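You operate a simulated robot arm through the tools that you are given. There is no shell and no other tool. Be economical: measure what you need, move in short steps, check, and stop when the job is done.

You run a simulated two-armed robot. Do the job below in one go: nothing can be reset, and whatever is moved stays where it is left.

JOB
Open the top drawer of the left blue cabinet, put the steel union with blue bands from the inside of the top drawer of the left blue cabinet on the right middle shelf of the cart and shut the drawer again. Open the third drawer from the top of the left blue cabinet, put the steel tee with green bands from the inside from the top of the third drawer of the left blue cabinet on the top of the dark grey box of small drawers and shut the drawer again. Open the second drawer from the top of the left blue cabinet, fetch the small grey tray and set it in the inside from the top of the second drawer of the left blue cabinet, then shut the drawer. Put the blue pad on the top of the right blue cabinet away on the top of the cream bench. Open the small drawer with the brown mark. Any order will do. Set down upright: steel tee with green bands, blue pad.

It is judged by the outcome, as a careful person would: the job done as asked, and still so three seconds after it is handed in. It fails if anything else is knocked over, pushed out of place, dropped, spilled or broken.

ROBOT AND FRAMES
Two 7-joint arms with two-finger parallel grippers on one trunk, on a base that drives. Base frame: it is fixed to the floor where the robot stands at the start and does not move with it; the origin is under the middle of the robot, x ahead of it, y to its left, z up. Lengths are in m, angles in degrees, forces in N, time in s.
The left shoulder is at the start at [0.08, 0.131, 0.947], the right one opposite. With the tool pointing down near the work surface each hand reaches from about 0.26 to 0.82 m from the robot's upright axis, wherever it stands, measured 20 degrees to its own side. Places, roughly: blue pad (5x4x6 cm) [1.2, -0.5, 0.9]; inside of the second drawer of the left blue cabin [0.8, 0.2, 0.7]; right middle shelf of the cart [-0.6, -2.8, 0.6]; second drawer of the left blue cabinet [0.8, 0.1, 0.7]; small drawer with the brown mark [1, 0.1, 0.9]; small grey tray (13x9x3 cm) [1.2, -0.3, 0.9]; steel tee with green bands (8x4x6 cm) [0.8, 0.2, 0.6]; steel union with blue bands (8x3x3 cm) [0.7, 0.2, 0.8]; third drawer of the left blue cabinet [0.7, 0.1, 0.6]; top drawer of the left blue cabinet [0.8, 0.1, 0.8]; top of the cream bench [-3.7, -5.9, 0.8]; top of the dark grey box of small drawers (25x25 c [1, 0.22, 1.3]. Payload 1.57 kg a hand.
Tool frame (each hand has its own): the origin (TCP) lies between the finger pads and is the grasp point; the fingertips stand 0.03 m ahead of it; z points along the fingers, y is the line along which they close. The gripper opens to 0.11 m. The fingers are 0.024 m wide and 0.012 m thick; the gripper's body (0.048 by 0.112 m) begins 0.078 m behind the TCP.
Orientation is told as [roll, pitch, yaw] about the base's x, y, z axes, in that order, counted from this pose: with the fingers straight down and closing along the base's y, the tool's x points along the base's -x, its y along +y and its z along -z.

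CONTROLS
- The arms move only by the tool jog_arm. It takes "left_commands", "right_commands" or both (then of equal length, played together; a hand with none holds still); each is a list of rows, each a list of 6 numbers: the shift along the tool's x, y, z in cm, then the turn, a rotation vector about the tool's x, y, z in degrees. In form: [[x, y, z, wx, wy, wz], ...]. A call has 1 to 20 rows; each row shifts and turns the commanded pose from where the row before left it, along the tool's axes as they then stand. "left_jaw" and "right_jaw" are, for a hand that has rows, the gripper command, from -1 (fully open) to 1 (shut), values between in proportion, set as the call begins (left out, the last holds). A row lasts 0.2 s, in which the tool goes at most 0.05 m and 8.6 degrees; a call with a longer step from one row to the next is refused whole, and so is a gripper value outside its range. A pose out of reach is approached as far as the arm can. The call stops where the force on the tool passes 40 N (or 10 N more than at its start, if that is more) or the arm is blocked; 0.2 s more then pass. The fingers move at their own pace (about 0.108 m/s each) and stop on an object; they squeeze with about 23 N. The grip force told is the motor's: it shows also when the fingers shut on nothing. Time passes only in rows, and 0.2 s behind the last, so rows that do not move let the fingers close. The reply holds the time, the measured pose of the TCP, the force on the tool along the base axes, the opening and the grip force, in the units named above and with some noise, with the torque about the TCP (base axes, N m) and any sound that the robot's microphone picked up.
- Cameras (640 x 400 px; columns grow to the right, rows downward): "scene" is now at [-0.0526, -0.003, 1.414]; the picture's right is [-0.05, -1.00, 0.00], its down [-0.61, 0.03, -0.79] and it looks along [0.79, -0.04, -0.61] (base axes); focal length 267 px, centre (320, 200). "left" rides on the left gripper at [0.07, -0.016, -0.141] in its tool frame; the picture's right is [0.23, 0.97, 0.00], its down [-0.86, 0.20, -0.48] and it looks along [-0.47, 0.11, 0.88] (tool axes); focal length 222 px, centre (320, 200). "right" rides on the right gripper at [0.07, 0.016, -0.141] in its tool frame; the picture's right is [-0.23, 0.97, 0.00], its down [-0.86, -0.20, -0.48] and it looks along [-0.47, -0.11, 0.88] (tool axes); focal length 222 px, centre (320, 200). There is no depth. A picture from a camera that has moved, and an enlarged one, comes with that camera's place and axes in the base frame and with its lens.
- snapshot(camera): a new picture of that camera. The clock stands still meanwhile.
- roll_base(legs): drives the robot by 1 to 6 legs, each [ahead, left, turn to the left] in m, m and degrees, along the robot's own axes; the way and the turn of a leg run together, so that a leg with both is an arc; at most 1.5 m and 180 degrees a leg. The arms and the cameras ride along, it lands a little off, and it stops where it bumps. It gives what a move gives.
- aim_head(pan, tilt): turns the head with the scene camera to pan (to the left, within 109 degrees either way) and tilt (down, from -29 to 69), counted from straight ahead of the robot. It gives what a move gives.
- close_up(camera, box): a new picture of the part [left, top, right, bottom] of that camera's present view, enlarged. The clock stands still meanwhile.
- close_job(): hands the job in; it is judged then, once.

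Work in short steps. Places have to be worked out from the pictures, the camera data and where the tool is seen: move nearer, look again, correct. Check each grasp and each placing, and mend what went wrong. You have 217 turns and 212 pictures in all, those below and enlarged ones among them. Open the grippers and draw the arms clear of the work before you hand the job in, unless the task says otherwise.

The tools are called after "Emit:" as a command line: name --argument value ..., lists and objects as JSON in quotes. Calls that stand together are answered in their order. jog_arm: Moves the arms, as the interface text tells. Its arguments: {"type":"object","properties":{"left_commands":{"type":"array","items":{"type":"array","items":{"type":"number"}}},"left_jaw":{"type":"number"},"right_commands":{"type":"array","items":{"type":"array","items":{"type":"number"}}},"right_jaw":{"type":"number"}},"required":[]} The other tools are called the same way: roll_base (legs) drives the base; aim_head (pan, tilt) turns the head that bears the scene camera; snapshot (camera) takes a picture; close_up (camera, box) takes an enlarged picture of a part of a camera's view; close_job () hands the job in.

At the start:

```text
time: 0.0
left_tcp_pos: [0.4835, 0.1653, 1.0001]
left_orientation: [-0.1, 0.0, 0.0]
left_contact_force: [0.7, 0.3, 0.9]
left_torque: [-0.02, -0.02, 0.0]
left_finger_gap: 0.1099
left_finger_force: 0.1
right_tcp_pos: [0.5416, -0.3146, 0.9984]
right_orientation: [0.0, 0.1, -0.1]
right_contact_force: [0.5, -0.7, -0.4]
right_torque: [0.02, 0.0, -0.01]
right_finger_gap: 0.1099
right_finger_force: 0.0
robot x, y, heading: [-0.0006, 0.0003, -0.1]
head pan, tilt: [-2.7, 37.5]
```

scene: 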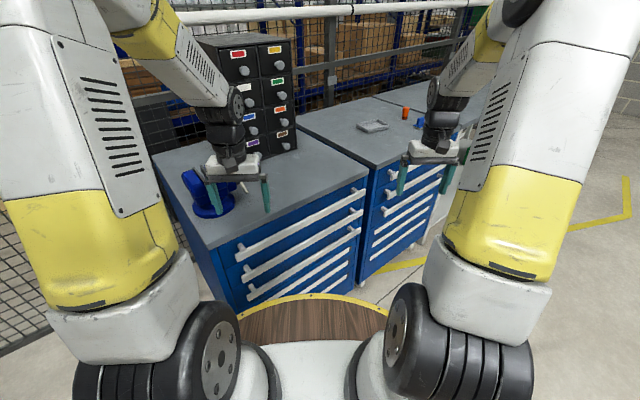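
right: 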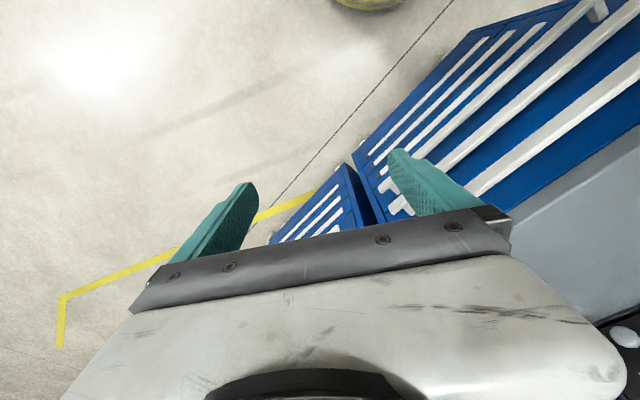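
left: 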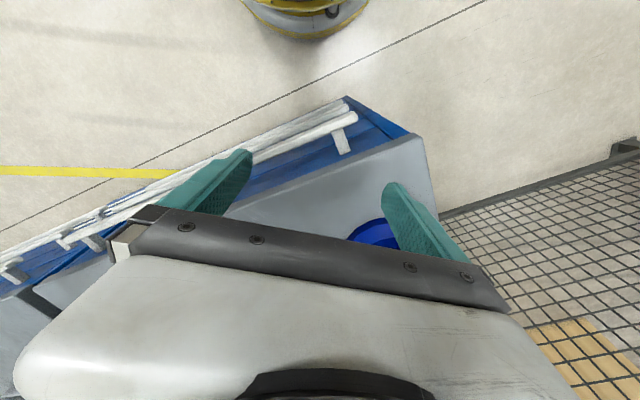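

I start by looking more closely at the cabinets and the box of small drawers to get the geometry.

Emit:
close_up --camera "scene" --box '[150, 130, 410, 310]'

Emit:
close_up --camera "scene" --box '[180, 20, 340, 160]'

Emit:
close_up --camera "scene" --box '[320, 70, 520, 210]'

```text
2.22 times, centred on (280, 220) of scene
camera zoom: at [-0.0526, -0.003, 1.414], right [-0.05, -1.0, 0.0], down [-0.61, 0.03, -0.79], along [0.79, -0.04, -0.61], focal length 594 px, centre (409, 156)
```

zoom: 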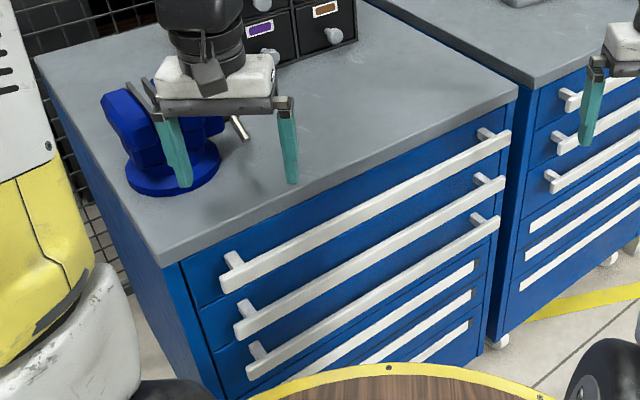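

```text
2.86 times, centred on (260, 90) of scene
camera zoom: at [-0.0526, -0.003, 1.414], right [-0.05, -1.0, 0.0], down [-0.61, 0.03, -0.79], along [0.79, -0.04, -0.61], focal length 763 px, centre (491, 514)
```

zoom: 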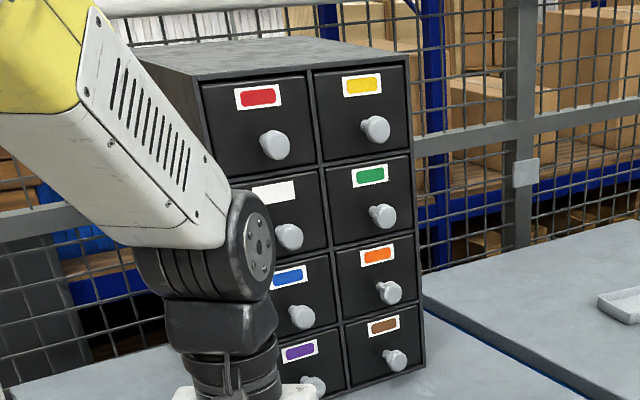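

```text
2.86 times, centred on (420, 140) of scene
camera zoom: at [-0.0526, -0.003, 1.414], right [-0.05, -1.0, 0.0], down [-0.61, 0.03, -0.79], along [0.79, -0.04, -0.61], focal length 763 px, centre (34, 371)
```

zoom: 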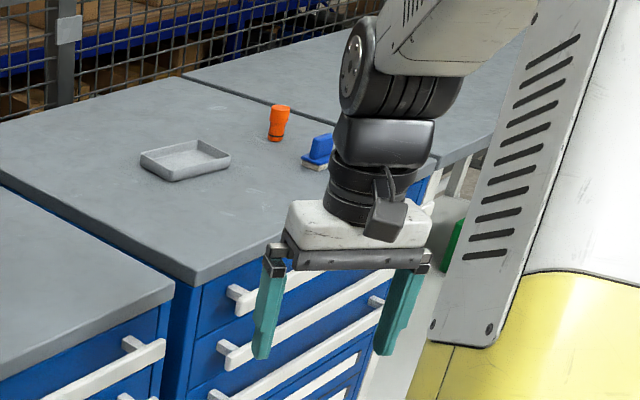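

From two views the left cabinet's top is about z 0.88. Its front edge runs from about (0.44, 0.27) to (0.83, -0.24), so facing it means a heading of about 37.5°. I drive to a spot about 0.75 m from its front and turn to face it.

Emit:
roll_base --legs '[[0.04, -0.44, 0], [0, 0, 37.5]]'

Emit:
aim_head --pan 0 --tilt 35

Emit:
snapshot --camera "scene"

Emit:
snapshot --camera "left"

Emit:
snapshot --camera "right"

```text
time: 4.4
left_tcp_pos: [0.3239, -0.013, 1.0001]
left_orientation: [0.0, 0.0, 36.9]
left_contact_force: [-0.1, -0.1, -0.3]
left_torque: [-0.01, -0.02, 0.03]
left_finger_gap: 0.1101
left_finger_force: 0.1
right_tcp_pos: [0.6603, -0.3621, 1.0002]
right_orientation: [0.0, 0.0, 36.9]
right_contact_force: [0.9, 0.1, 0.5]
right_torque: [0.0, 0.0, -0.01]
right_finger_gap: 0.1099
right_finger_force: 0.0
robot x, y, heading: [0.0368, -0.4368, 36.9]
head pan, tilt: [-2.7, 37.5]
```

```text
time: 5.1
left_tcp_pos: [0.3248, -0.0136, 0.9988]
left_orientation: [-0.1, 0.0, 36.8]
left_contact_force: [0.1, -0.1, -0.7]
left_torque: [0.0, 0.01, -0.01]
left_finger_gap: 0.1099
left_finger_force: 0.1
right_tcp_pos: [0.6588, -0.3636, 0.9993]
right_orientation: [0.0, -0.1, 36.8]
right_contact_force: [-0.3, -0.1, -0.7]
right_torque: [-0.01, 0.0, 0.01]
right_finger_gap: 0.1098
right_finger_force: 0.0
robot x, y, heading: [0.0427, -0.4387, 37.1]
head pan, tilt: [0.0, 35.0]
```

```text
205 pictures are left
camera scene: at [-0.0029, -0.4668, 1.4177], right [0.6, -0.8, 0.0], down [-0.46, -0.34, -0.82], along [0.66, 0.49, -0.57], focal length 267 px, centre (320, 200)
```

scene: 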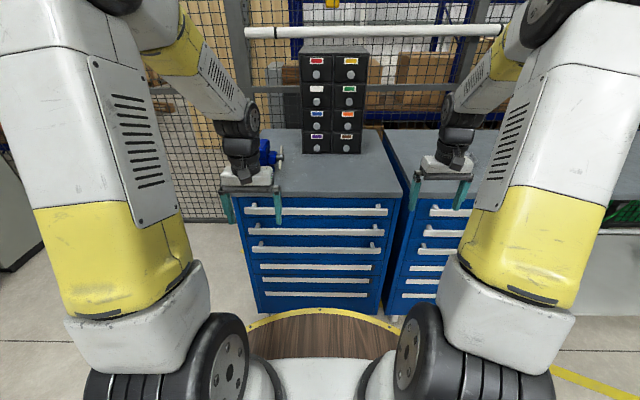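

```text
204 pictures are left
camera left: at [0.2789, -0.0674, 1.1412], right [-0.77, 0.64, 0.0], down [0.56, 0.67, 0.48], along [0.31, 0.37, -0.88], focal length 222 px, centre (320, 200)
```

left: 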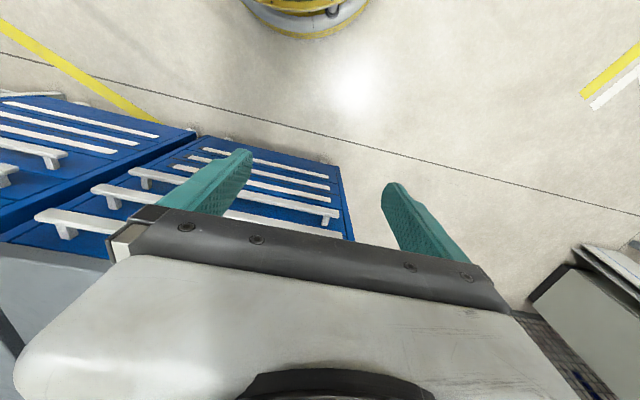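

```text
203 pictures are left
camera right: at [0.5941, -0.3933, 1.141], right [-0.4, 0.92, 0.0], down [0.8, 0.35, 0.48], along [0.44, 0.19, -0.88], focal length 222 px, centre (320, 200)
```

right: 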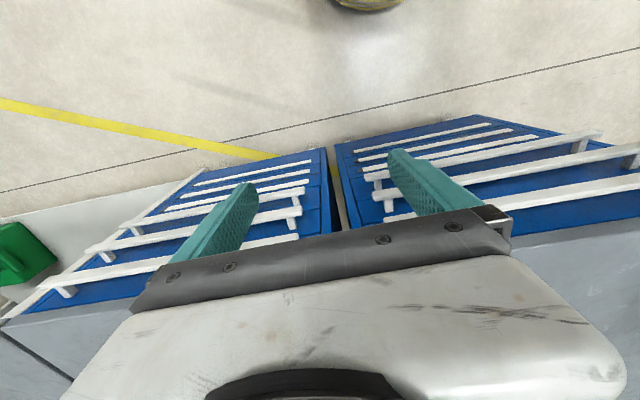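

The robot now faces the cabinet squarely. I zoom in to measure the handles.

Emit:
close_up --camera "scene" --box '[230, 170, 410, 282]'

Emit:
close_up --camera "scene" --box '[270, 30, 410, 170]'

```text
3.56 times, centred on (320, 226) of scene
camera zoom: at [-0.0029, -0.4668, 1.4177], right [0.6, -0.8, 0.0], down [-0.46, -0.34, -0.82], along [0.66, 0.49, -0.57], focal length 950 px, centre (320, 108)
```

zoom: 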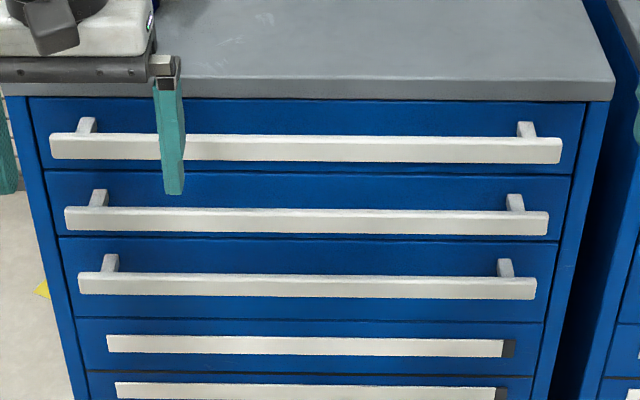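

```text
2.86 times, centred on (340, 100) of scene
camera zoom: at [-0.0029, -0.4668, 1.4177], right [0.6, -0.8, 0.0], down [-0.46, -0.34, -0.82], along [0.66, 0.49, -0.57], focal length 763 px, centre (263, 486)
```

zoom: 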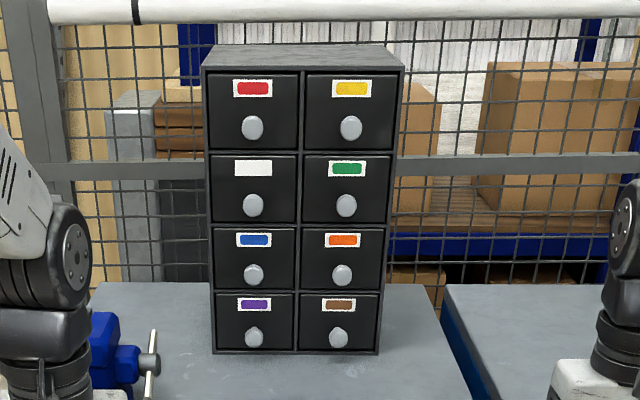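

Handle bars measured, in robot-aligned terms: about 0.72 m ahead at z ≈ 0.823, 0.721 and 0.622. I turn the right hand to point forward at the cabinet, then roll it so it closes vertically.

Emit:
jog_arm --right_commands '[[0, 0, 0, 0, -8.2, 0], [0, 0, 0, 0, -8.2, 0], [0, 0, 0, 0, -8.2, 0], [0, 0, 0, 0, -8.2, 0], [0, 0, 0, 0, -8.2, 0], [0, 0, 0, 0, -8.2, 0], [0, 0, 0, 0, -8.2, 0], [0, 0, 0, 0, -8.2, 0], [0, 0, 0, 0, -8.2, 0], [0, 0, 0, 0, -8.2, 0], [0, 0, 0, 0, -8.0, 0]]' --right_jaw -0.1

Emit:
jog_arm --right_commands '[[0, 0, 0, 0, 0, 8.2], [0, 0, 0, 0, 0, 8.2], [0, 0, 0, 0, 0, 8.2], [0, 0, 0, 0, 0, 8.2], [0, 0, 0, 0, 0, 8.2], [0, 0, 0, 0, 0, 8.2], [0, 0, 0, 0, 0, 8.2], [0, 0, 0, 0, 0, 8.2], [0, 0, 0, 0, 0, 8.2], [0, 0, 0, 0, 0, 8.2], [0, 0, 0, 0, 0, 8.0]]'

Emit:
snapshot --camera "scene"

Emit:
snapshot --camera "right"

```text
time: 7.5
left_tcp_pos: [0.3248, -0.0139, 0.9991]
left_orientation: [0.0, 0.1, 36.7]
left_contact_force: [-0.8, -0.8, 0.1]
left_torque: [0.01, -0.01, -0.03]
left_finger_gap: 0.1099
left_finger_force: 0.1
right_tcp_pos: [0.6697, -0.3617, 0.9979]
right_orientation: [-176.1, -90.0, -146.9]
right_contact_force: [-0.3, -0.4, -0.5]
right_torque: [-0.05, 0.0, -0.05]
right_finger_gap: 0.0605
right_finger_force: 0.0
right hand out of reach, approached as far as the arm can: row 9
robot x, y, heading: [0.0378, -0.4376, 36.9]
head pan, tilt: [0.0, 35.0]
```

```text
time: 9.9
left_tcp_pos: [0.3244, -0.0135, 0.9988]
left_orientation: [0.0, 0.0, 36.9]
left_contact_force: [0.3, 0.0, -0.1]
left_torque: [0.01, -0.01, 0.0]
left_finger_gap: 0.1099
left_finger_force: 0.1
right_tcp_pos: [0.6699, -0.3624, 0.9986]
right_orientation: [90.0, 0.3, -53.1]
right_contact_force: [-0.2, 0.6, 0.5]
right_torque: [-0.01, 0.01, -0.01]
right_finger_gap: 0.0603
right_finger_force: 0.2
robot x, y, heading: [0.0366, -0.439, 36.6]
head pan, tilt: [0.0, 35.0]
```

```text
200 pictures are left
camera scene: at [-0.0029, -0.4667, 1.4177], right [0.6, -0.8, 0.0], down [-0.46, -0.34, -0.82], along [0.66, 0.49, -0.57], focal length 267 px, centre (320, 200)
```

scene: 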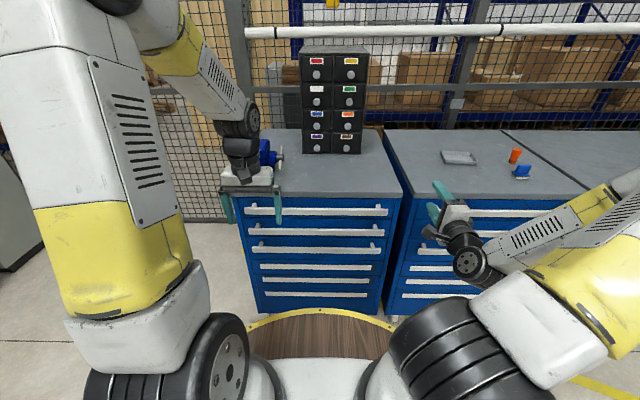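

```text
199 pictures are left
camera right: at [0.5152, -0.3927, 1.0151], right [0.14, -0.18, 0.97], down [0.13, -0.97, -0.2], along [0.98, 0.15, -0.11], focal length 222 px, centre (320, 200)
```

right: 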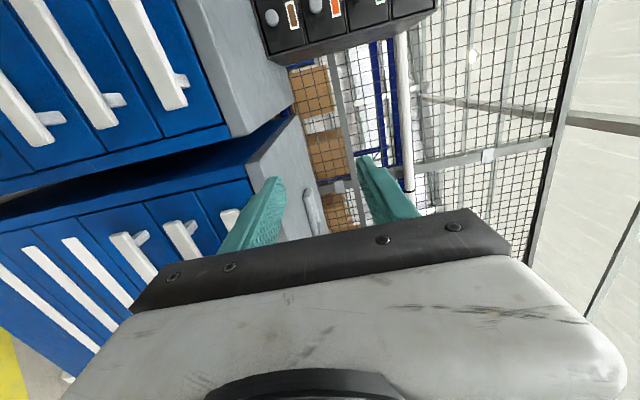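

The tool now points straight at the cabinet. I move the hand down to the third handle's height, keeping about 13 cm of stand-off.

Emit:
jog_arm --right_commands '[[2, -3.76, 0.4, 0, 0, 0], [2, -3.76, 0.4, 0, 0, 0], [2, -3.76, 0.4, 0, 0, 0], [2, -3.76, 0.4, 0, 0, 0], [2, -3.76, 0.4, 0, 0, 0], [2, -3.76, 0.4, 0, 0, 0], [2, -3.76, 0.4, 0, 0, 0], [2, -3.76, 0.4, 0, 0, 0], [2, -3.76, 0.4, 0, 0, 0], [2, -3.76, 0.4, 0, 0, 0]]'

Emit:
snapshot --camera "scene"

Emit:
snapshot --camera "right"

```text
time: 12.1
left_tcp_pos: [0.3236, -0.0127, 0.9987]
left_orientation: [0.0, -0.1, 36.7]
left_contact_force: [-0.1, -0.7, 1.4]
left_torque: [0.04, 0.01, 0.0]
left_finger_gap: 0.1099
left_finger_force: 0.0
right_tcp_pos: [0.58, -0.1803, 0.6246]
right_orientation: [90.0, 0.0, -53.3]
right_contact_force: [0.4, -0.2, -0.1]
right_torque: [0.01, 0.03, 0.04]
right_finger_gap: 0.0608
right_finger_force: 0.1
robot x, y, heading: [0.0388, -0.4349, 36.8]
head pan, tilt: [0.0, 35.0]
```

```text
198 pictures are left
camera scene: at [-0.0029, -0.467, 1.4177], right [0.6, -0.8, 0.0], down [-0.46, -0.34, -0.82], along [0.66, 0.49, -0.57], focal length 267 px, centre (320, 200)
```

scene: 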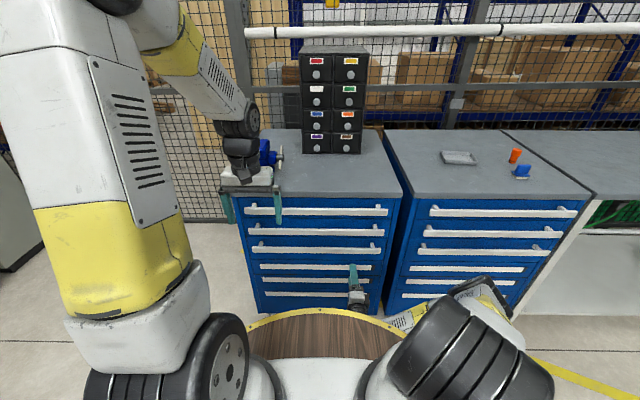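

```text
197 pictures are left
camera right: at [0.4256, -0.2099, 0.6401], right [0.14, -0.18, 0.97], down [0.13, -0.97, -0.2], along [0.98, 0.15, -0.11], focal length 222 px, centre (320, 200)
```

right: 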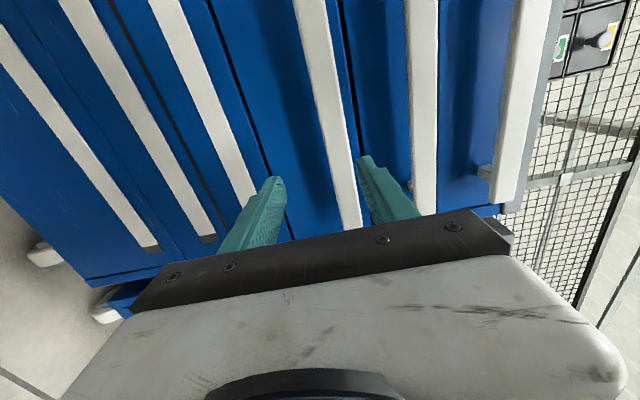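

The third bar appears about 1.7 cm above the tool axis, so it is at z ≈ 0.642. I raise the hand, move in partway and check.

Emit:
jog_arm --right_commands '[[0, 1.7, 2, 0, 0, 0], [0, 0, 3, 0, 0, 0], [0, 0, 2.5, 0, 0, 0]]'

Emit:
snapshot --camera "right"

Emit:
close_up --camera "scene" --box '[300, 200, 420, 320]'

```text
time: 12.9
left_tcp_pos: [0.3255, -0.0134, 1.0003]
left_orientation: [0.0, 0.0, 36.9]
left_contact_force: [-0.1, 0.0, 0.5]
left_torque: [0.01, 0.04, 0.03]
left_finger_gap: 0.1101
left_finger_force: 0.1
right_tcp_pos: [0.6409, -0.1349, 0.6404]
right_orientation: [90.0, 0.0, -53.2]
right_contact_force: [0.5, -0.4, 0.3]
right_torque: [-0.01, 0.0, 0.01]
right_finger_gap: 0.0606
right_finger_force: 0.1
robot x, y, heading: [0.0399, -0.4341, 36.8]
head pan, tilt: [0.0, 35.0]
```

```text
196 pictures are left
camera right: at [0.4865, -0.1646, 0.6576], right [0.14, -0.18, 0.97], down [0.13, -0.97, -0.2], along [0.98, 0.15, -0.11], focal length 222 px, centre (320, 200)
```

right: 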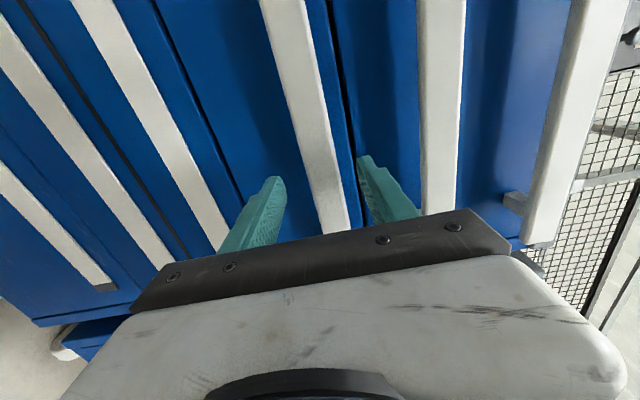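

```text
3.33 times, centred on (360, 260) of scene
camera zoom: at [-0.003, -0.4669, 1.4177], right [0.6, -0.8, 0.0], down [-0.46, -0.34, -0.82], along [0.66, 0.49, -0.57], focal length 890 px, centre (187, 0)
```

zoom: 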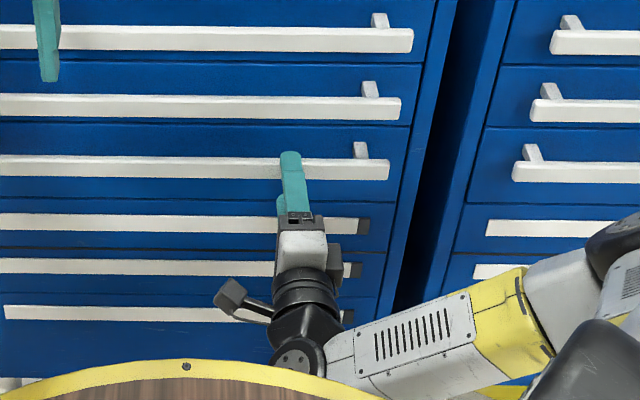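

The bar is centred between the fingers. I move 4.5 cm ahead and close.

Emit:
jog_arm --right_commands '[[0, 0.1, 2.5, 0, 0, 0], [0, 0, 1, 0, 0, 0], [0, 0, 1, 0, 0, 0]]'

Emit:
jog_arm --right_commands '[[0, 0, 0, 0, 0, 0], [0, 0, 0, 0, 0, 0], [0, 0, 0, 0, 0, 0]]' --right_jaw 1

Emit:
snapshot --camera "right"

```text
time: 13.7
left_tcp_pos: [0.3241, -0.0122, 0.9998]
left_orientation: [0.0, 0.0, 36.9]
left_contact_force: [0.0, -0.5, -0.4]
left_torque: [0.01, 0.0, -0.01]
left_finger_gap: 0.1101
left_finger_force: 0.1
right_tcp_pos: [0.677, -0.1073, 0.6406]
right_orientation: [90.0, 0.0, -53.1]
right_contact_force: [-0.2, -0.8, 0.2]
right_torque: [0.0, -0.02, 0.0]
right_finger_gap: 0.0607
right_finger_force: 0.0
robot x, y, heading: [0.0329, -0.4371, 36.8]
head pan, tilt: [0.0, 35.0]
```

```text
time: 14.5
left_tcp_pos: [0.3239, -0.0137, 1.0012]
left_orientation: [0.1, -0.2, 37.0]
left_contact_force: [0.9, -0.3, -0.4]
left_torque: [0.0, 0.03, 0.02]
left_finger_gap: 0.1101
left_finger_force: 0.1
right_tcp_pos: [0.6773, -0.1077, 0.6444]
right_orientation: [90.3, 0.0, -53.2]
right_contact_force: [-7.8, -3.3, 36.3]
right_torque: [-0.27, -0.16, -0.38]
right_finger_gap: 0.028
right_finger_force: 37.9
robot x, y, heading: [0.0395, -0.4374, 36.9]
head pan, tilt: [0.0, 35.0]
```

```text
194 pictures are left
camera right: at [0.5234, -0.1377, 0.6592], right [0.13, -0.19, 0.97], down [0.13, -0.97, -0.2], along [0.98, 0.15, -0.1], focal length 222 px, centre (320, 200)
```

right: 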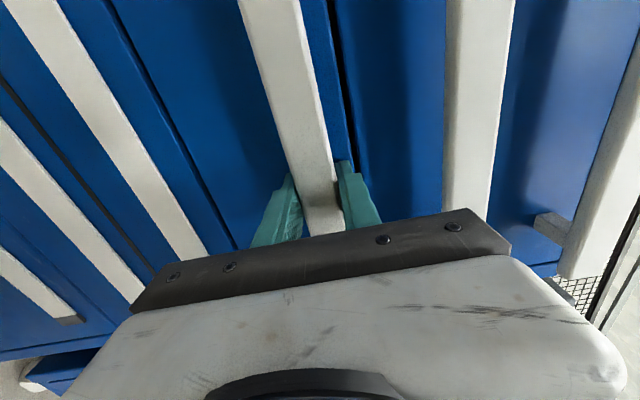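

The bar is gripped (2.8 cm), but 36 N of vertical load shows it sits a bit higher than my hand. I relax upward before pulling.

Emit:
jog_arm --right_commands '[[0, 0.4, 0, 0, 0, 0], [0, 0, 0, 0, 0, 0]]'

```text
time: 15.1
left_tcp_pos: [0.3244, -0.0141, 1.0006]
left_orientation: [0.0, 0.0, 36.8]
left_contact_force: [-0.6, -0.3, 0.2]
left_torque: [0.01, -0.01, 0.01]
left_finger_gap: 0.1098
left_finger_force: 0.1
right_tcp_pos: [0.6769, -0.1082, 0.6441]
right_orientation: [89.9, 0.0, -53.2]
right_contact_force: [3.3, 2.1, 16.1]
right_torque: [0.11, 0.05, -0.06]
right_finger_gap: 0.0278
right_finger_force: 38.6
robot x, y, heading: [0.0384, -0.4356, 37.0]
head pan, tilt: [0.0, 35.0]
```

Bar centre is z = 0.644. I relax a touch more and begin pulling.

Emit:
jog_arm --right_commands '[[0, 0.3, 0, 0, 0, 0], [0, 0, -2, 0, 0, 0], [0, 0, -3, 0, 0, 0], [0, 0, -3, 0, 0, 0]]'

Emit:
snapshot --camera "scene"

```text
time: 16.2
left_tcp_pos: [0.325, -0.0127, 1.0002]
left_orientation: [0.0, -0.1, 36.8]
left_contact_force: [0.6, 0.1, -0.8]
left_torque: [-0.03, 0.01, -0.01]
left_finger_gap: 0.1102
left_finger_force: 0.1
right_tcp_pos: [0.6096, -0.156, 0.6435]
right_orientation: [89.2, 0.1, -53.2]
right_contact_force: [0.0, -2.3, -3.0]
right_torque: [0.37, 0.13, -0.04]
right_finger_gap: 0.0281
right_finger_force: 37.8
robot x, y, heading: [0.0334, -0.4399, 37.0]
head pan, tilt: [0.0, 35.0]
stopped in row 4 (right hand): the force on the tool passed its limit at 43 N (the readings are from after the stop); the commanded pose is now the measured one
```

```text
193 pictures are left
camera scene: at [-0.003, -0.4671, 1.4177], right [0.6, -0.8, 0.0], down [-0.46, -0.34, -0.82], along [0.66, 0.49, -0.57], focal length 267 px, centre (320, 200)
```

scene: 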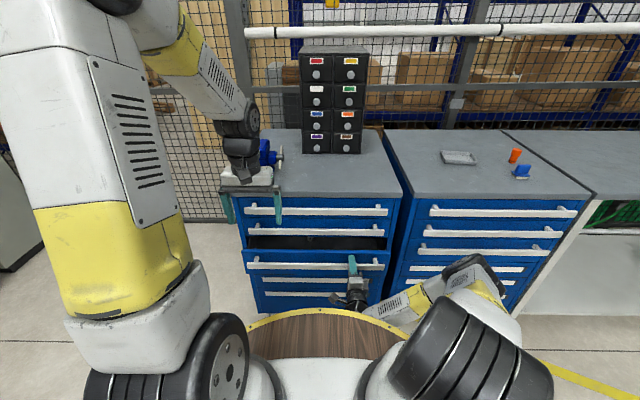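

The drawer opened about 8 cm, but fast pulling trips the force limit. I pull more slowly.

Emit:
jog_arm --right_commands '[[0, 0, -1, 0, 0, 0], [0, 0, -1.5, 0, 0, 0], [0, 0, -1.5, 0, 0, 0], [0, 0, -1.5, 0, 0, 0], [0, 0, -1.5, 0, 0, 0], [0, 0, -1.5, 0, 0, 0], [0, 0, -1.5, 0, 0, 0]]'

Emit:
snapshot --camera "scene"

```text
time: 17.6
left_tcp_pos: [0.3243, -0.0132, 1.0]
left_orientation: [0.0, -0.1, 36.9]
left_contact_force: [0.9, -0.3, 1.0]
left_torque: [-0.01, 0.01, -0.02]
left_finger_gap: 0.1099
left_finger_force: 0.0
right_tcp_pos: [0.5475, -0.2034, 0.6442]
right_orientation: [89.0, 0.0, -52.8]
right_contact_force: [-3.1, 3.7, -8.8]
right_torque: [0.45, 0.17, -0.19]
right_finger_gap: 0.0279
right_finger_force: 37.8
robot x, y, heading: [0.0365, -0.4386, 37.0]
head pan, tilt: [0.0, 35.0]
stopped in row 6 (right hand): the force on the tool passed its limit at 51 N (the readings are from after the stop); the commanded pose is now the measured one
```

```text
192 pictures are left
camera scene: at [-0.0028, -0.4665, 1.4177], right [0.6, -0.8, 0.0], down [-0.46, -0.34, -0.82], along [0.65, 0.49, -0.57], focal length 267 px, centre (320, 200)
```

scene: 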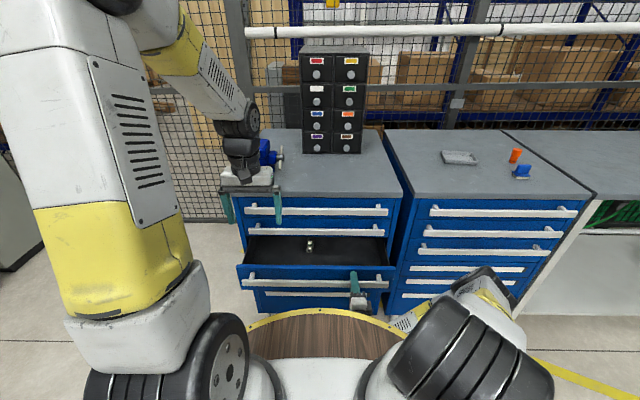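

The drawer is open 16 cm and the tee is visible inside. I continue pulling gently.

Emit:
jog_arm --right_commands '[[0, 0, -1, 0, 0, 0], [0, 0, -1, 0, 0, 0], [0, 0, -1, 0, 0, 0], [0, 0, -1, 0, 0, 0], [0, 0, -1, 0, 0, 0], [0, 0, -1, 0, 0, 0], [0, 0, -1, 0, 0, 0], [0, 0, -1, 0, 0, 0], [0, 0, -1, 0, 0, 0], [0, 0, -1, 0, 0, 0]]'

Emit:
snapshot --camera "scene"

```text
time: 18.0
left_tcp_pos: [0.3249, -0.011, 0.9984]
left_orientation: [0.0, 0.2, 36.9]
left_contact_force: [0.5, 0.0, -0.5]
left_torque: [-0.02, 0.02, 0.01]
left_finger_gap: 0.1101
left_finger_force: 0.0
right_tcp_pos: [0.5486, -0.202, 0.6443]
right_orientation: [88.9, -0.1, -52.9]
right_contact_force: [-5.9, 5.7, -22.6]
right_torque: [1.08, 0.26, -0.34]
right_finger_gap: 0.0281
right_finger_force: 37.7
robot x, y, heading: [0.0392, -0.435, 36.9]
head pan, tilt: [0.0, 35.0]
stopped in row 1 (right hand): the force on the tool passed its limit at 50 N (the readings are from after the stop); the commanded pose is now the measured one
```

```text
191 pictures are left
camera scene: at [-0.0022, -0.4659, 1.4178], right [0.6, -0.8, 0.0], down [-0.46, -0.35, -0.82], along [0.65, 0.49, -0.57], focal length 267 px, centre (320, 200)
```

scene: 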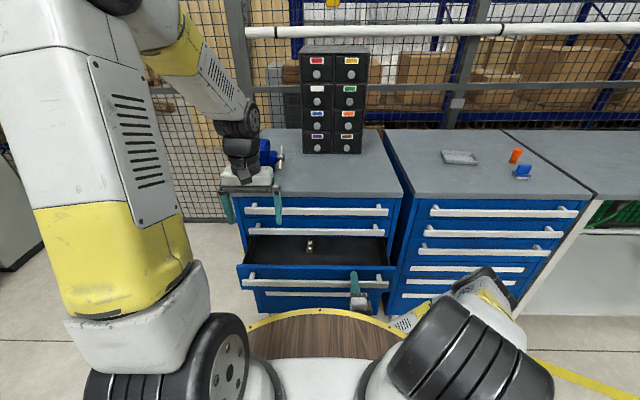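

The pull blocks at 16 cm, with my wrist close to my own front deck, so the arm may be fouling the robot rather than the drawer reaching its stop. I try pulling by driving the base back slightly instead.

Emit:
roll_base --legs '[[-0.04, 0, 0]]'

Emit:
snapshot --camera "scene"

Emit:
snapshot --camera "right"

```text
time: 19.0
left_tcp_pos: [0.2922, -0.0353, 1.0002]
left_orientation: [-0.1, 0.0, 36.9]
left_contact_force: [-0.2, -0.2, 0.0]
left_torque: [-0.03, 0.02, 0.01]
left_finger_gap: 0.1101
left_finger_force: 0.1
right_tcp_pos: [0.5156, -0.2244, 0.6448]
right_orientation: [89.1, 0.0, -52.8]
right_contact_force: [-0.6, 0.4, -6.7]
right_torque: [0.71, 0.03, -0.06]
right_finger_gap: 0.0279
right_finger_force: 38.4
robot x, y, heading: [0.0056, -0.4591, 36.7]
head pan, tilt: [0.0, 35.0]
stopped in leg 1: the force on the tool passed its limit at 42 N (the readings are from after the stop); the commanded pose is now the measured one
```

```text
190 pictures are left
camera scene: at [-0.0337, -0.4893, 1.4177], right [0.6, -0.8, 0.0], down [-0.46, -0.34, -0.82], along [0.65, 0.49, -0.57], focal length 267 px, centre (320, 200)
```

scene: 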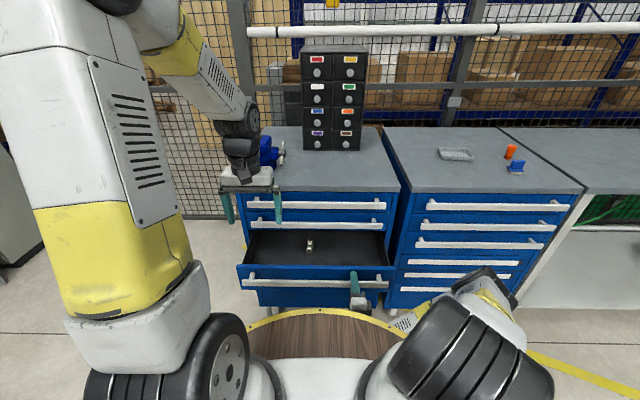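

```text
189 pictures are left
camera right: at [0.3628, -0.2554, 0.6625], right [0.15, -0.17, 0.97], down [0.13, -0.97, -0.19], along [0.98, 0.16, -0.12], focal length 222 px, centre (320, 200)
```

right: 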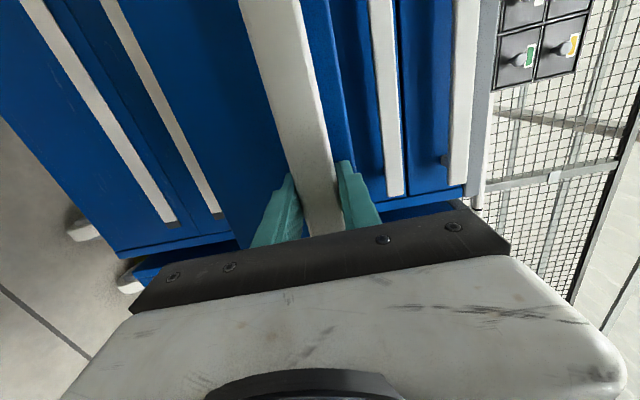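

The drawer follows the base, so the arm itself was blocked. I continue backing off in small legs.

Emit:
roll_base --legs '[[-0.03, 0, 0], [-0.03, 0, 0], [-0.03, 0, 0]]'

Emit:
snapshot --camera "scene"

```text
time: 20.7
left_tcp_pos: [0.2211, -0.0887, 1.0002]
left_orientation: [0.0, 0.0, 37.0]
left_contact_force: [-0.9, 0.3, -0.2]
left_torque: [-0.01, 0.0, 0.01]
left_finger_gap: 0.1102
left_finger_force: 0.1
right_tcp_pos: [0.4437, -0.2765, 0.6446]
right_orientation: [88.9, -0.1, -52.6]
right_contact_force: [-12.5, 20.7, -13.0]
right_torque: [0.84, 0.17, -0.7]
right_finger_gap: 0.0279
right_finger_force: 38.3
robot x, y, heading: [-0.0663, -0.514, 36.8]
head pan, tilt: [0.0, 35.0]
```

```text
188 pictures are left
camera scene: at [-0.1056, -0.5426, 1.4178], right [0.6, -0.8, 0.0], down [-0.46, -0.35, -0.82], along [0.65, 0.49, -0.57], focal length 267 px, centre (320, 200)
```

scene: 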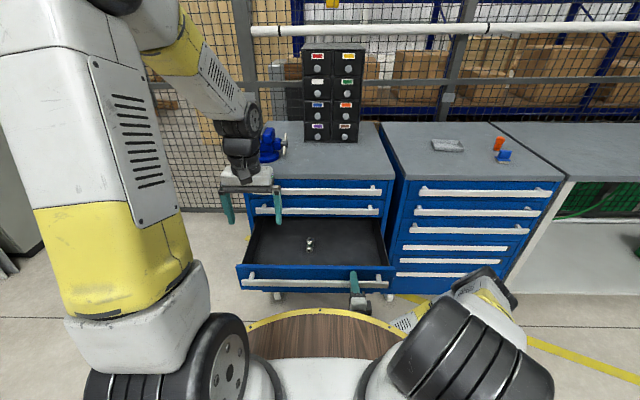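

The drawer is open about 29 cm. I look at the tee.

Emit:
close_up --camera "scene" --box '[270, 210, 350, 270]'

Emit:
snapshot --camera "left"

```text
6.67 times, centred on (310, 240) of scene
camera zoom: at [-0.1056, -0.5426, 1.4178], right [0.6, -0.8, 0.0], down [-0.46, -0.35, -0.82], along [0.65, 0.49, -0.57], focal length 1781 px, centre (387, -67)
```

zoom: 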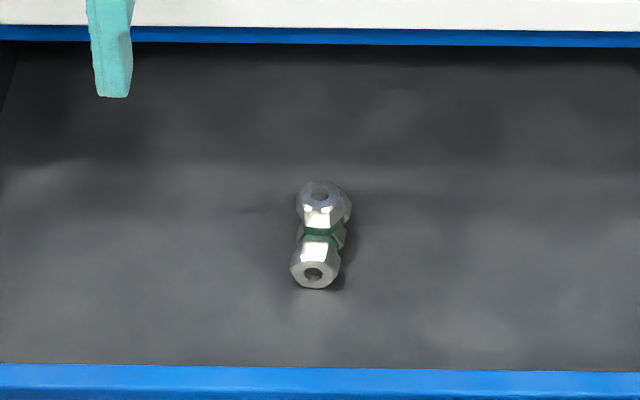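

```text
186 pictures are left
camera left: at [0.1756, -0.1432, 1.1409], right [-0.77, 0.64, 0.0], down [0.56, 0.67, 0.48], along [0.31, 0.37, -0.88], focal length 222 px, centre (320, 200)
```

left: 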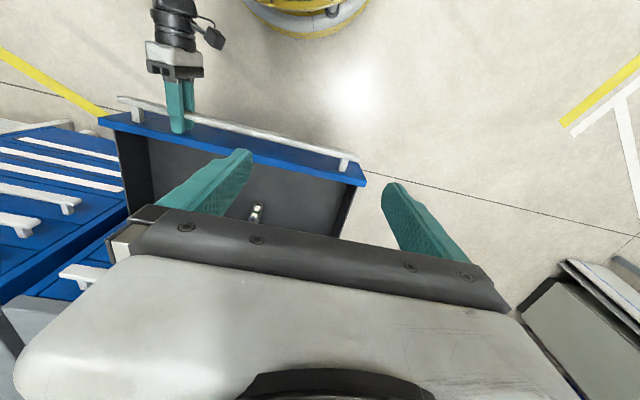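

The tee stands stem-up, with its run roughly along the drawer's depth, at about 0.74 m ahead and 0.044 m left of the robot. The right hand keeps holding the drawer. I move the left hand above the tee.

Emit:
jog_arm --left_commands '[[-4.2, -2.05, 0, 0, 0, 0], [-4.2, -2.05, 0, 0, 0, 0], [-4.2, -2.05, 0, 0, 0, 0], [-4.2, -2.05, 0, 0, 0, 0], [-4.2, -2.05, 0, 0, 0, 0], [-4.2, -2.05, 0, 0, 0, 0], [0, 0, 4, 0, 0, 0], [0, 0, 4, 0, 0, 0], [0, 0, 4, 0, 0, 0]]' --left_jaw -0.3

Emit:
snapshot --camera "left"

Emit:
close_up --camera "scene" --box '[230, 160, 410, 300]'

```text
time: 22.7
left_tcp_pos: [0.4979, -0.0353, 0.8821]
left_orientation: [0.0, 0.0, 36.9]
left_contact_force: [-0.1, -0.7, -0.8]
left_torque: [0.0, 0.0, -0.01]
left_finger_gap: 0.0709
left_finger_force: 0.0
right_tcp_pos: [0.4443, -0.2769, 0.644]
right_orientation: [89.0, -0.1, -52.5]
right_contact_force: [-3.7, 6.6, -12.6]
right_torque: [0.76, 0.12, -0.03]
right_finger_gap: 0.0279
right_finger_force: 38.0
robot x, y, heading: [-0.0632, -0.5124, 37.1]
head pan, tilt: [0.0, 35.0]
```

```text
185 pictures are left
camera left: at [0.4521, -0.0905, 1.0231], right [-0.77, 0.64, 0.0], down [0.56, 0.67, 0.48], along [0.31, 0.37, -0.88], focal length 222 px, centre (320, 200)
```

left: 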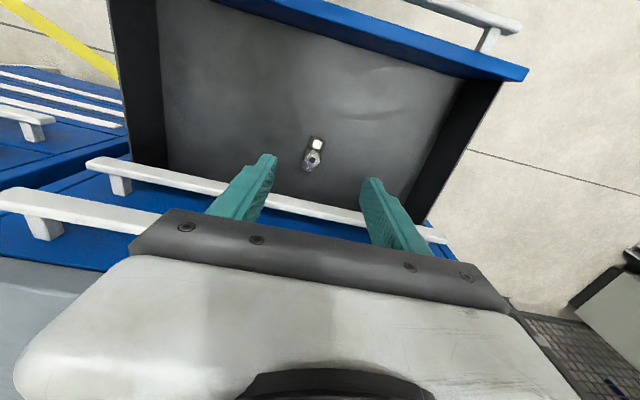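

```text
2.86 times, centred on (320, 230) of scene
camera zoom: at [-0.1056, -0.5432, 1.4177], right [0.6, -0.8, 0.0], down [-0.46, -0.34, -0.82], along [0.65, 0.49, -0.57], focal length 763 px, centre (320, 114)
```

zoom: 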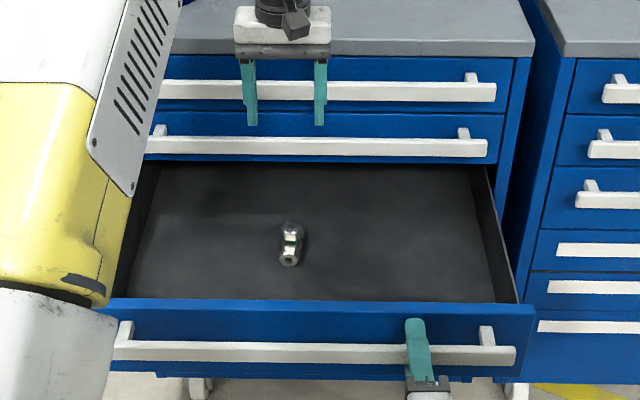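

Combining the two views puts the tee top near z 0.615 at 0.80 m ahead, which is too close to the handle above. I open the drawer another 7 cm by backing up.

Emit:
roll_base --legs '[[-0.025, 0, 0], [-0.025, 0, 0], [-0.025, 0, 0]]'

Emit:
snapshot --camera "left"

Emit:
close_up --camera "scene" --box '[230, 160, 410, 300]'

```text
time: 24.3
left_tcp_pos: [0.4379, -0.0795, 0.8818]
left_orientation: [0.1, 0.0, 37.0]
left_contact_force: [-0.1, -0.7, -0.1]
left_torque: [0.01, -0.02, -0.01]
left_finger_gap: 0.0714
left_finger_force: 0.1
right_tcp_pos: [0.3833, -0.3196, 0.6437]
right_orientation: [89.0, 0.1, -52.4]
right_contact_force: [-15.2, 23.5, -12.6]
right_torque: [0.77, 0.04, -0.73]
right_finger_gap: 0.028
right_finger_force: 38.1
robot x, y, heading: [-0.1235, -0.5596, 37.0]
head pan, tilt: [0.0, 35.0]
```

```text
183 pictures are left
camera left: at [0.3928, -0.1346, 1.0229], right [-0.77, 0.64, 0.0], down [0.56, 0.67, 0.48], along [0.31, 0.37, -0.88], focal length 222 px, centre (320, 200)
```

left: 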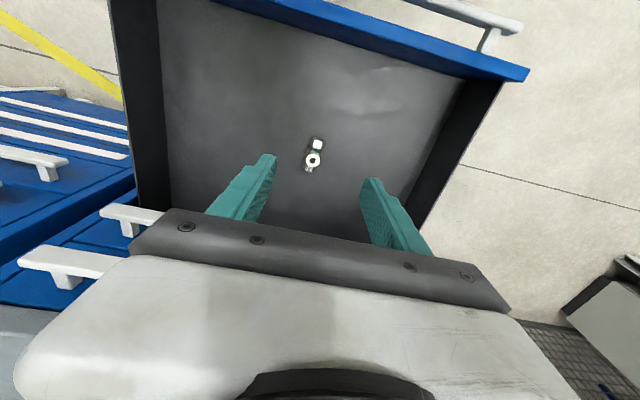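

```text
2.86 times, centred on (320, 230) of scene
camera zoom: at [-0.1649, -0.5869, 1.4178], right [0.6, -0.8, 0.0], down [-0.46, -0.35, -0.82], along [0.65, 0.49, -0.57], focal length 763 px, centre (320, 114)
```

zoom: 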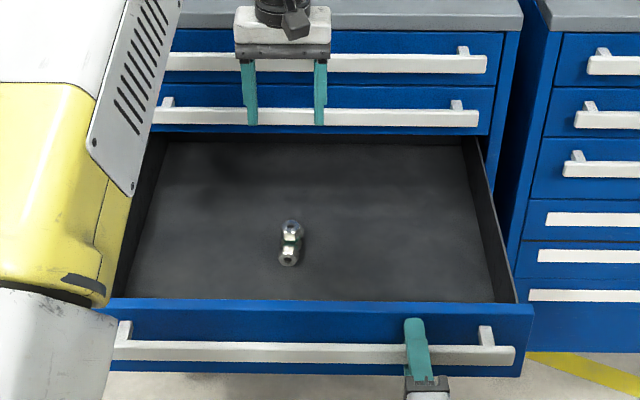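

Plenty of room now. I move the left hand forward 5.5 cm and down to z ≈ 0.74, then look again.

Emit:
jog_arm --left_commands '[[-3, 0, 2, 0, 0, 0], [-2.5, 0, 3, 0, 0, 0], [0, 0, 4, 0, 0, 0], [0, 0, 4, 0, 0, 0], [0, 0, 1, 0, 0, 0]]'

Emit:
snapshot --camera "left"

Emit:
close_up --camera "scene" --box '[260, 180, 360, 270]'

```text
time: 25.5
left_tcp_pos: [0.4831, -0.0488, 0.7421]
left_orientation: [0.0, 0.0, 36.9]
left_contact_force: [0.5, 0.1, 0.0]
left_torque: [-0.01, 0.0, 0.01]
left_finger_gap: 0.0715
left_finger_force: 0.1
right_tcp_pos: [0.3846, -0.3202, 0.6436]
right_orientation: [89.1, 0.0, -52.4]
right_contact_force: [-3.9, 7.6, -13.6]
right_torque: [0.73, 0.13, -0.31]
right_finger_gap: 0.0281
right_finger_force: 38.5
robot x, y, heading: [-0.1253, -0.5592, 36.8]
head pan, tilt: [0.0, 35.0]
```

```text
181 pictures are left
camera left: at [0.4369, -0.1033, 0.8828], right [-0.77, 0.64, 0.0], down [0.56, 0.67, 0.48], along [0.31, 0.37, -0.88], focal length 222 px, centre (320, 200)
```

left: 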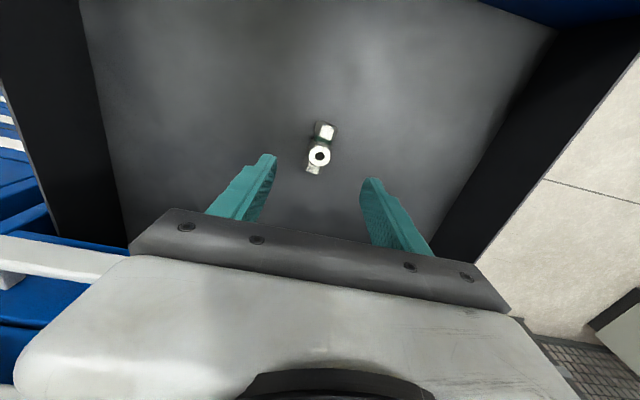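

```text
4.44 times, centred on (310, 225) of scene
camera zoom: at [-0.1649, -0.5876, 1.4177], right [0.6, -0.8, 0.0], down [-0.46, -0.34, -0.82], along [0.65, 0.49, -0.57], focal length 1187 px, centre (364, 89)
```

zoom: 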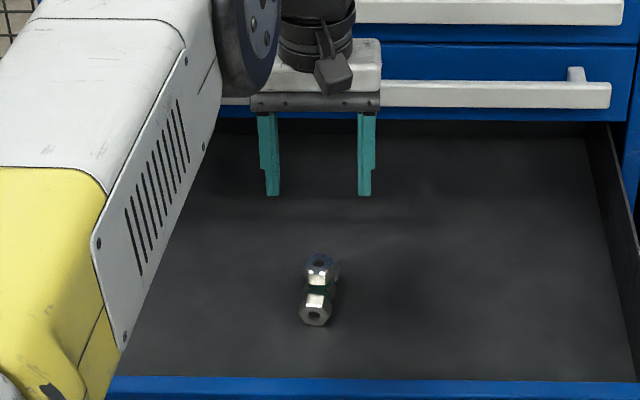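

The tee's run is aligned with the tool and its stem is about 1 cm ahead of me. I descend to grip the stem at TCP z ≈ 0.60.

Emit:
jog_arm --left_commands '[[-1, 0.1, 3, 0, 0, 0], [0, 0, 4, 0, 0, 0], [0, 0, 3, 0, 0, 0], [0, 0, 2, 0, 0, 0], [0, 0, 1.7, 0, 0, 0]]'

Emit:
snapshot --camera "left"

Emit:
close_up --camera "scene" --box '[260, 180, 360, 270]'

```text
time: 26.7
left_tcp_pos: [0.4686, -0.0522, 0.6221]
left_orientation: [0.0, -0.1, 37.0]
left_contact_force: [-0.5, -0.2, 0.4]
left_torque: [-0.01, -0.01, -0.03]
left_finger_gap: 0.0717
left_finger_force: 0.0
left hand out of reach, approached as far as the arm can: row 2, 3, 4, 5
right_tcp_pos: [0.3837, -0.3209, 0.6436]
right_orientation: [89.0, 0.0, -52.4]
right_contact_force: [-6.1, 9.7, -15.3]
right_torque: [0.7, 0.07, -0.08]
right_finger_gap: 0.0274
right_finger_force: 37.8
robot x, y, heading: [-0.1237, -0.5583, 36.8]
head pan, tilt: [0.0, 35.0]
```

```text
179 pictures are left
camera left: at [0.423, -0.1072, 0.7631], right [-0.77, 0.64, 0.0], down [0.56, 0.67, 0.48], along [0.31, 0.37, -0.88], focal length 222 px, centre (320, 200)
```

left: 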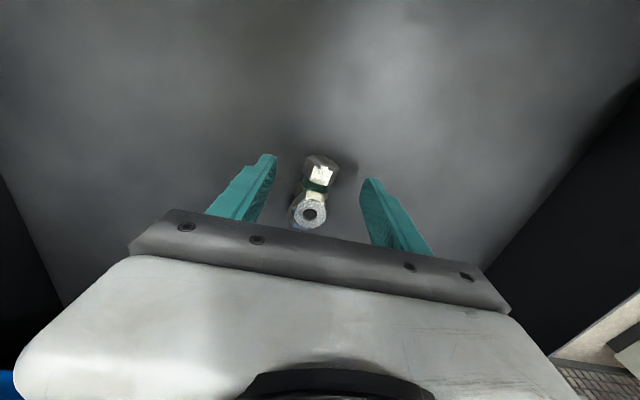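

```text
4.44 times, centred on (310, 225) of scene
camera zoom: at [-0.1648, -0.5875, 1.4177], right [0.6, -0.8, 0.0], down [-0.46, -0.34, -0.82], along [0.65, 0.49, -0.57], focal length 1187 px, centre (364, 89)
```

zoom: 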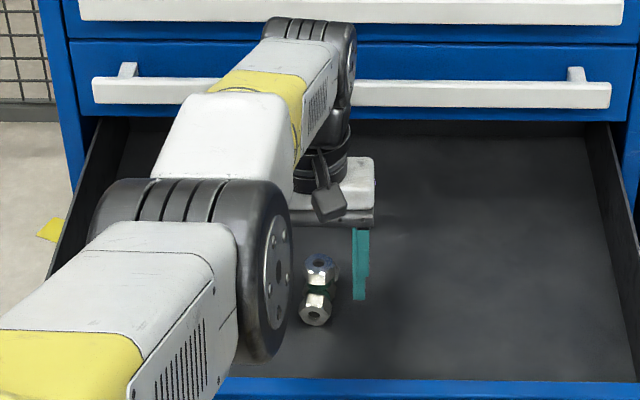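

The left arm can't reach that far out. I raise it, release the handle, back off, lift the right arm clear, and then move the base closer.

Emit:
jog_arm --left_commands '[[0, 0, -4, 0, 0, 0], [0, 0, -5, 0, 0, 0], [0, 0, -5, 0, 0, 0], [0, 0, -5, 0, 0, 0], [0, 0, -5, 0, 0, 0], [0, 0, -3, 0, 0, 0]]' --right_commands '[[0, 0, 0, 0, 0, 0], [0, 0, 0, 0, 0, 0], [0, 0, 0, 0, 0, 0], [0, 0, 0, 0, 0, 0], [0, 0, 0, 0, 0, 0], [0, 0, 0, 0, 0, 0]]' --right_jaw -0.1

Emit:
roll_base --legs '[[-0.1, 0, 0]]'

Emit:
jog_arm --right_commands '[[-2, 4.5, 0, 0, 0, 0], [-2, 4.5, 0, 0, 0, 0], [-2, 4.5, 0, 0, 0, 0], [-2, 4.5, 0, 0, 0, 0], [-2, 4.5, 0, 0, 0, 0], [-2, 4.5, 0, 0, 0, 0], [-2, 4.5, 0, 0, 0, 0]]'

Emit:
snapshot --camera "scene"

```text
time: 28.1
left_tcp_pos: [0.4993, -0.0376, 0.8849]
left_orientation: [0.1, 0.2, 36.8]
left_contact_force: [0.3, -0.1, -0.2]
left_torque: [-0.01, 0.0, 0.01]
left_finger_gap: 0.0714
left_finger_force: 0.2
left hand out of reach, approached as far as the arm can: row 1, 2, 3, 4
right_tcp_pos: [0.3842, -0.3205, 0.6448]
right_orientation: [89.0, 0.1, -52.4]
right_contact_force: [-0.3, 0.6, 0.7]
right_torque: [-0.03, -0.01, 0.01]
right_finger_gap: 0.0604
right_finger_force: 0.0
robot x, y, heading: [-0.1231, -0.56, 36.7]
head pan, tilt: [0.0, 35.0]
```

```text
time: 29.3
left_tcp_pos: [0.4185, -0.0944, 0.8846]
left_orientation: [0.1, 0.2, 37.0]
left_contact_force: [1.1, 0.1, 0.0]
left_torque: [0.01, 0.01, 0.01]
left_finger_gap: 0.0717
left_finger_force: 0.1
right_tcp_pos: [0.3037, -0.3803, 0.6434]
right_orientation: [89.1, -0.1, -52.3]
right_contact_force: [-0.6, -1.0, 0.1]
right_torque: [-0.05, 0.02, 0.0]
right_finger_gap: 0.0606
right_finger_force: 0.1
robot x, y, heading: [-0.204, -0.6188, 37.0]
head pan, tilt: [0.0, 35.0]
```

```text
time: 30.9
left_tcp_pos: [0.4187, -0.0953, 0.8846]
left_orientation: [-0.1, 0.2, 37.0]
left_contact_force: [0.1, 0.5, 0.0]
left_torque: [-0.04, 0.01, 0.0]
left_finger_gap: 0.0715
left_finger_force: 0.0
right_tcp_pos: [0.3953, -0.4876, 0.9584]
right_orientation: [89.1, 0.0, -52.4]
right_contact_force: [-0.4, 0.0, -0.6]
right_torque: [0.04, 0.0, 0.02]
right_finger_gap: 0.0606
right_finger_force: 0.0
robot x, y, heading: [-0.2027, -0.6191, 37.2]
head pan, tilt: [0.0, 35.0]
```

```text
177 pictures are left
camera scene: at [-0.2444, -0.6477, 1.4177], right [0.6, -0.8, 0.0], down [-0.46, -0.35, -0.82], along [0.65, 0.49, -0.57], focal length 267 px, centre (320, 200)
```

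scene: 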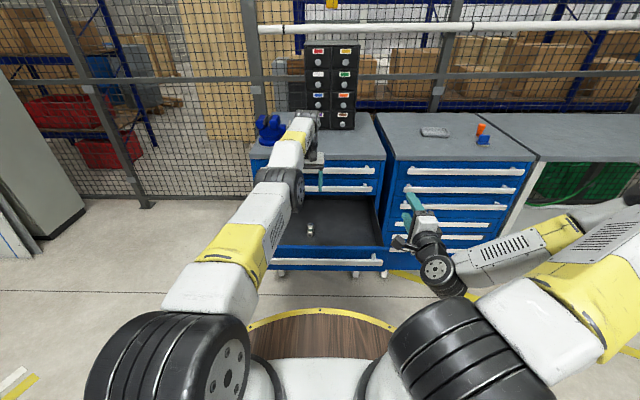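

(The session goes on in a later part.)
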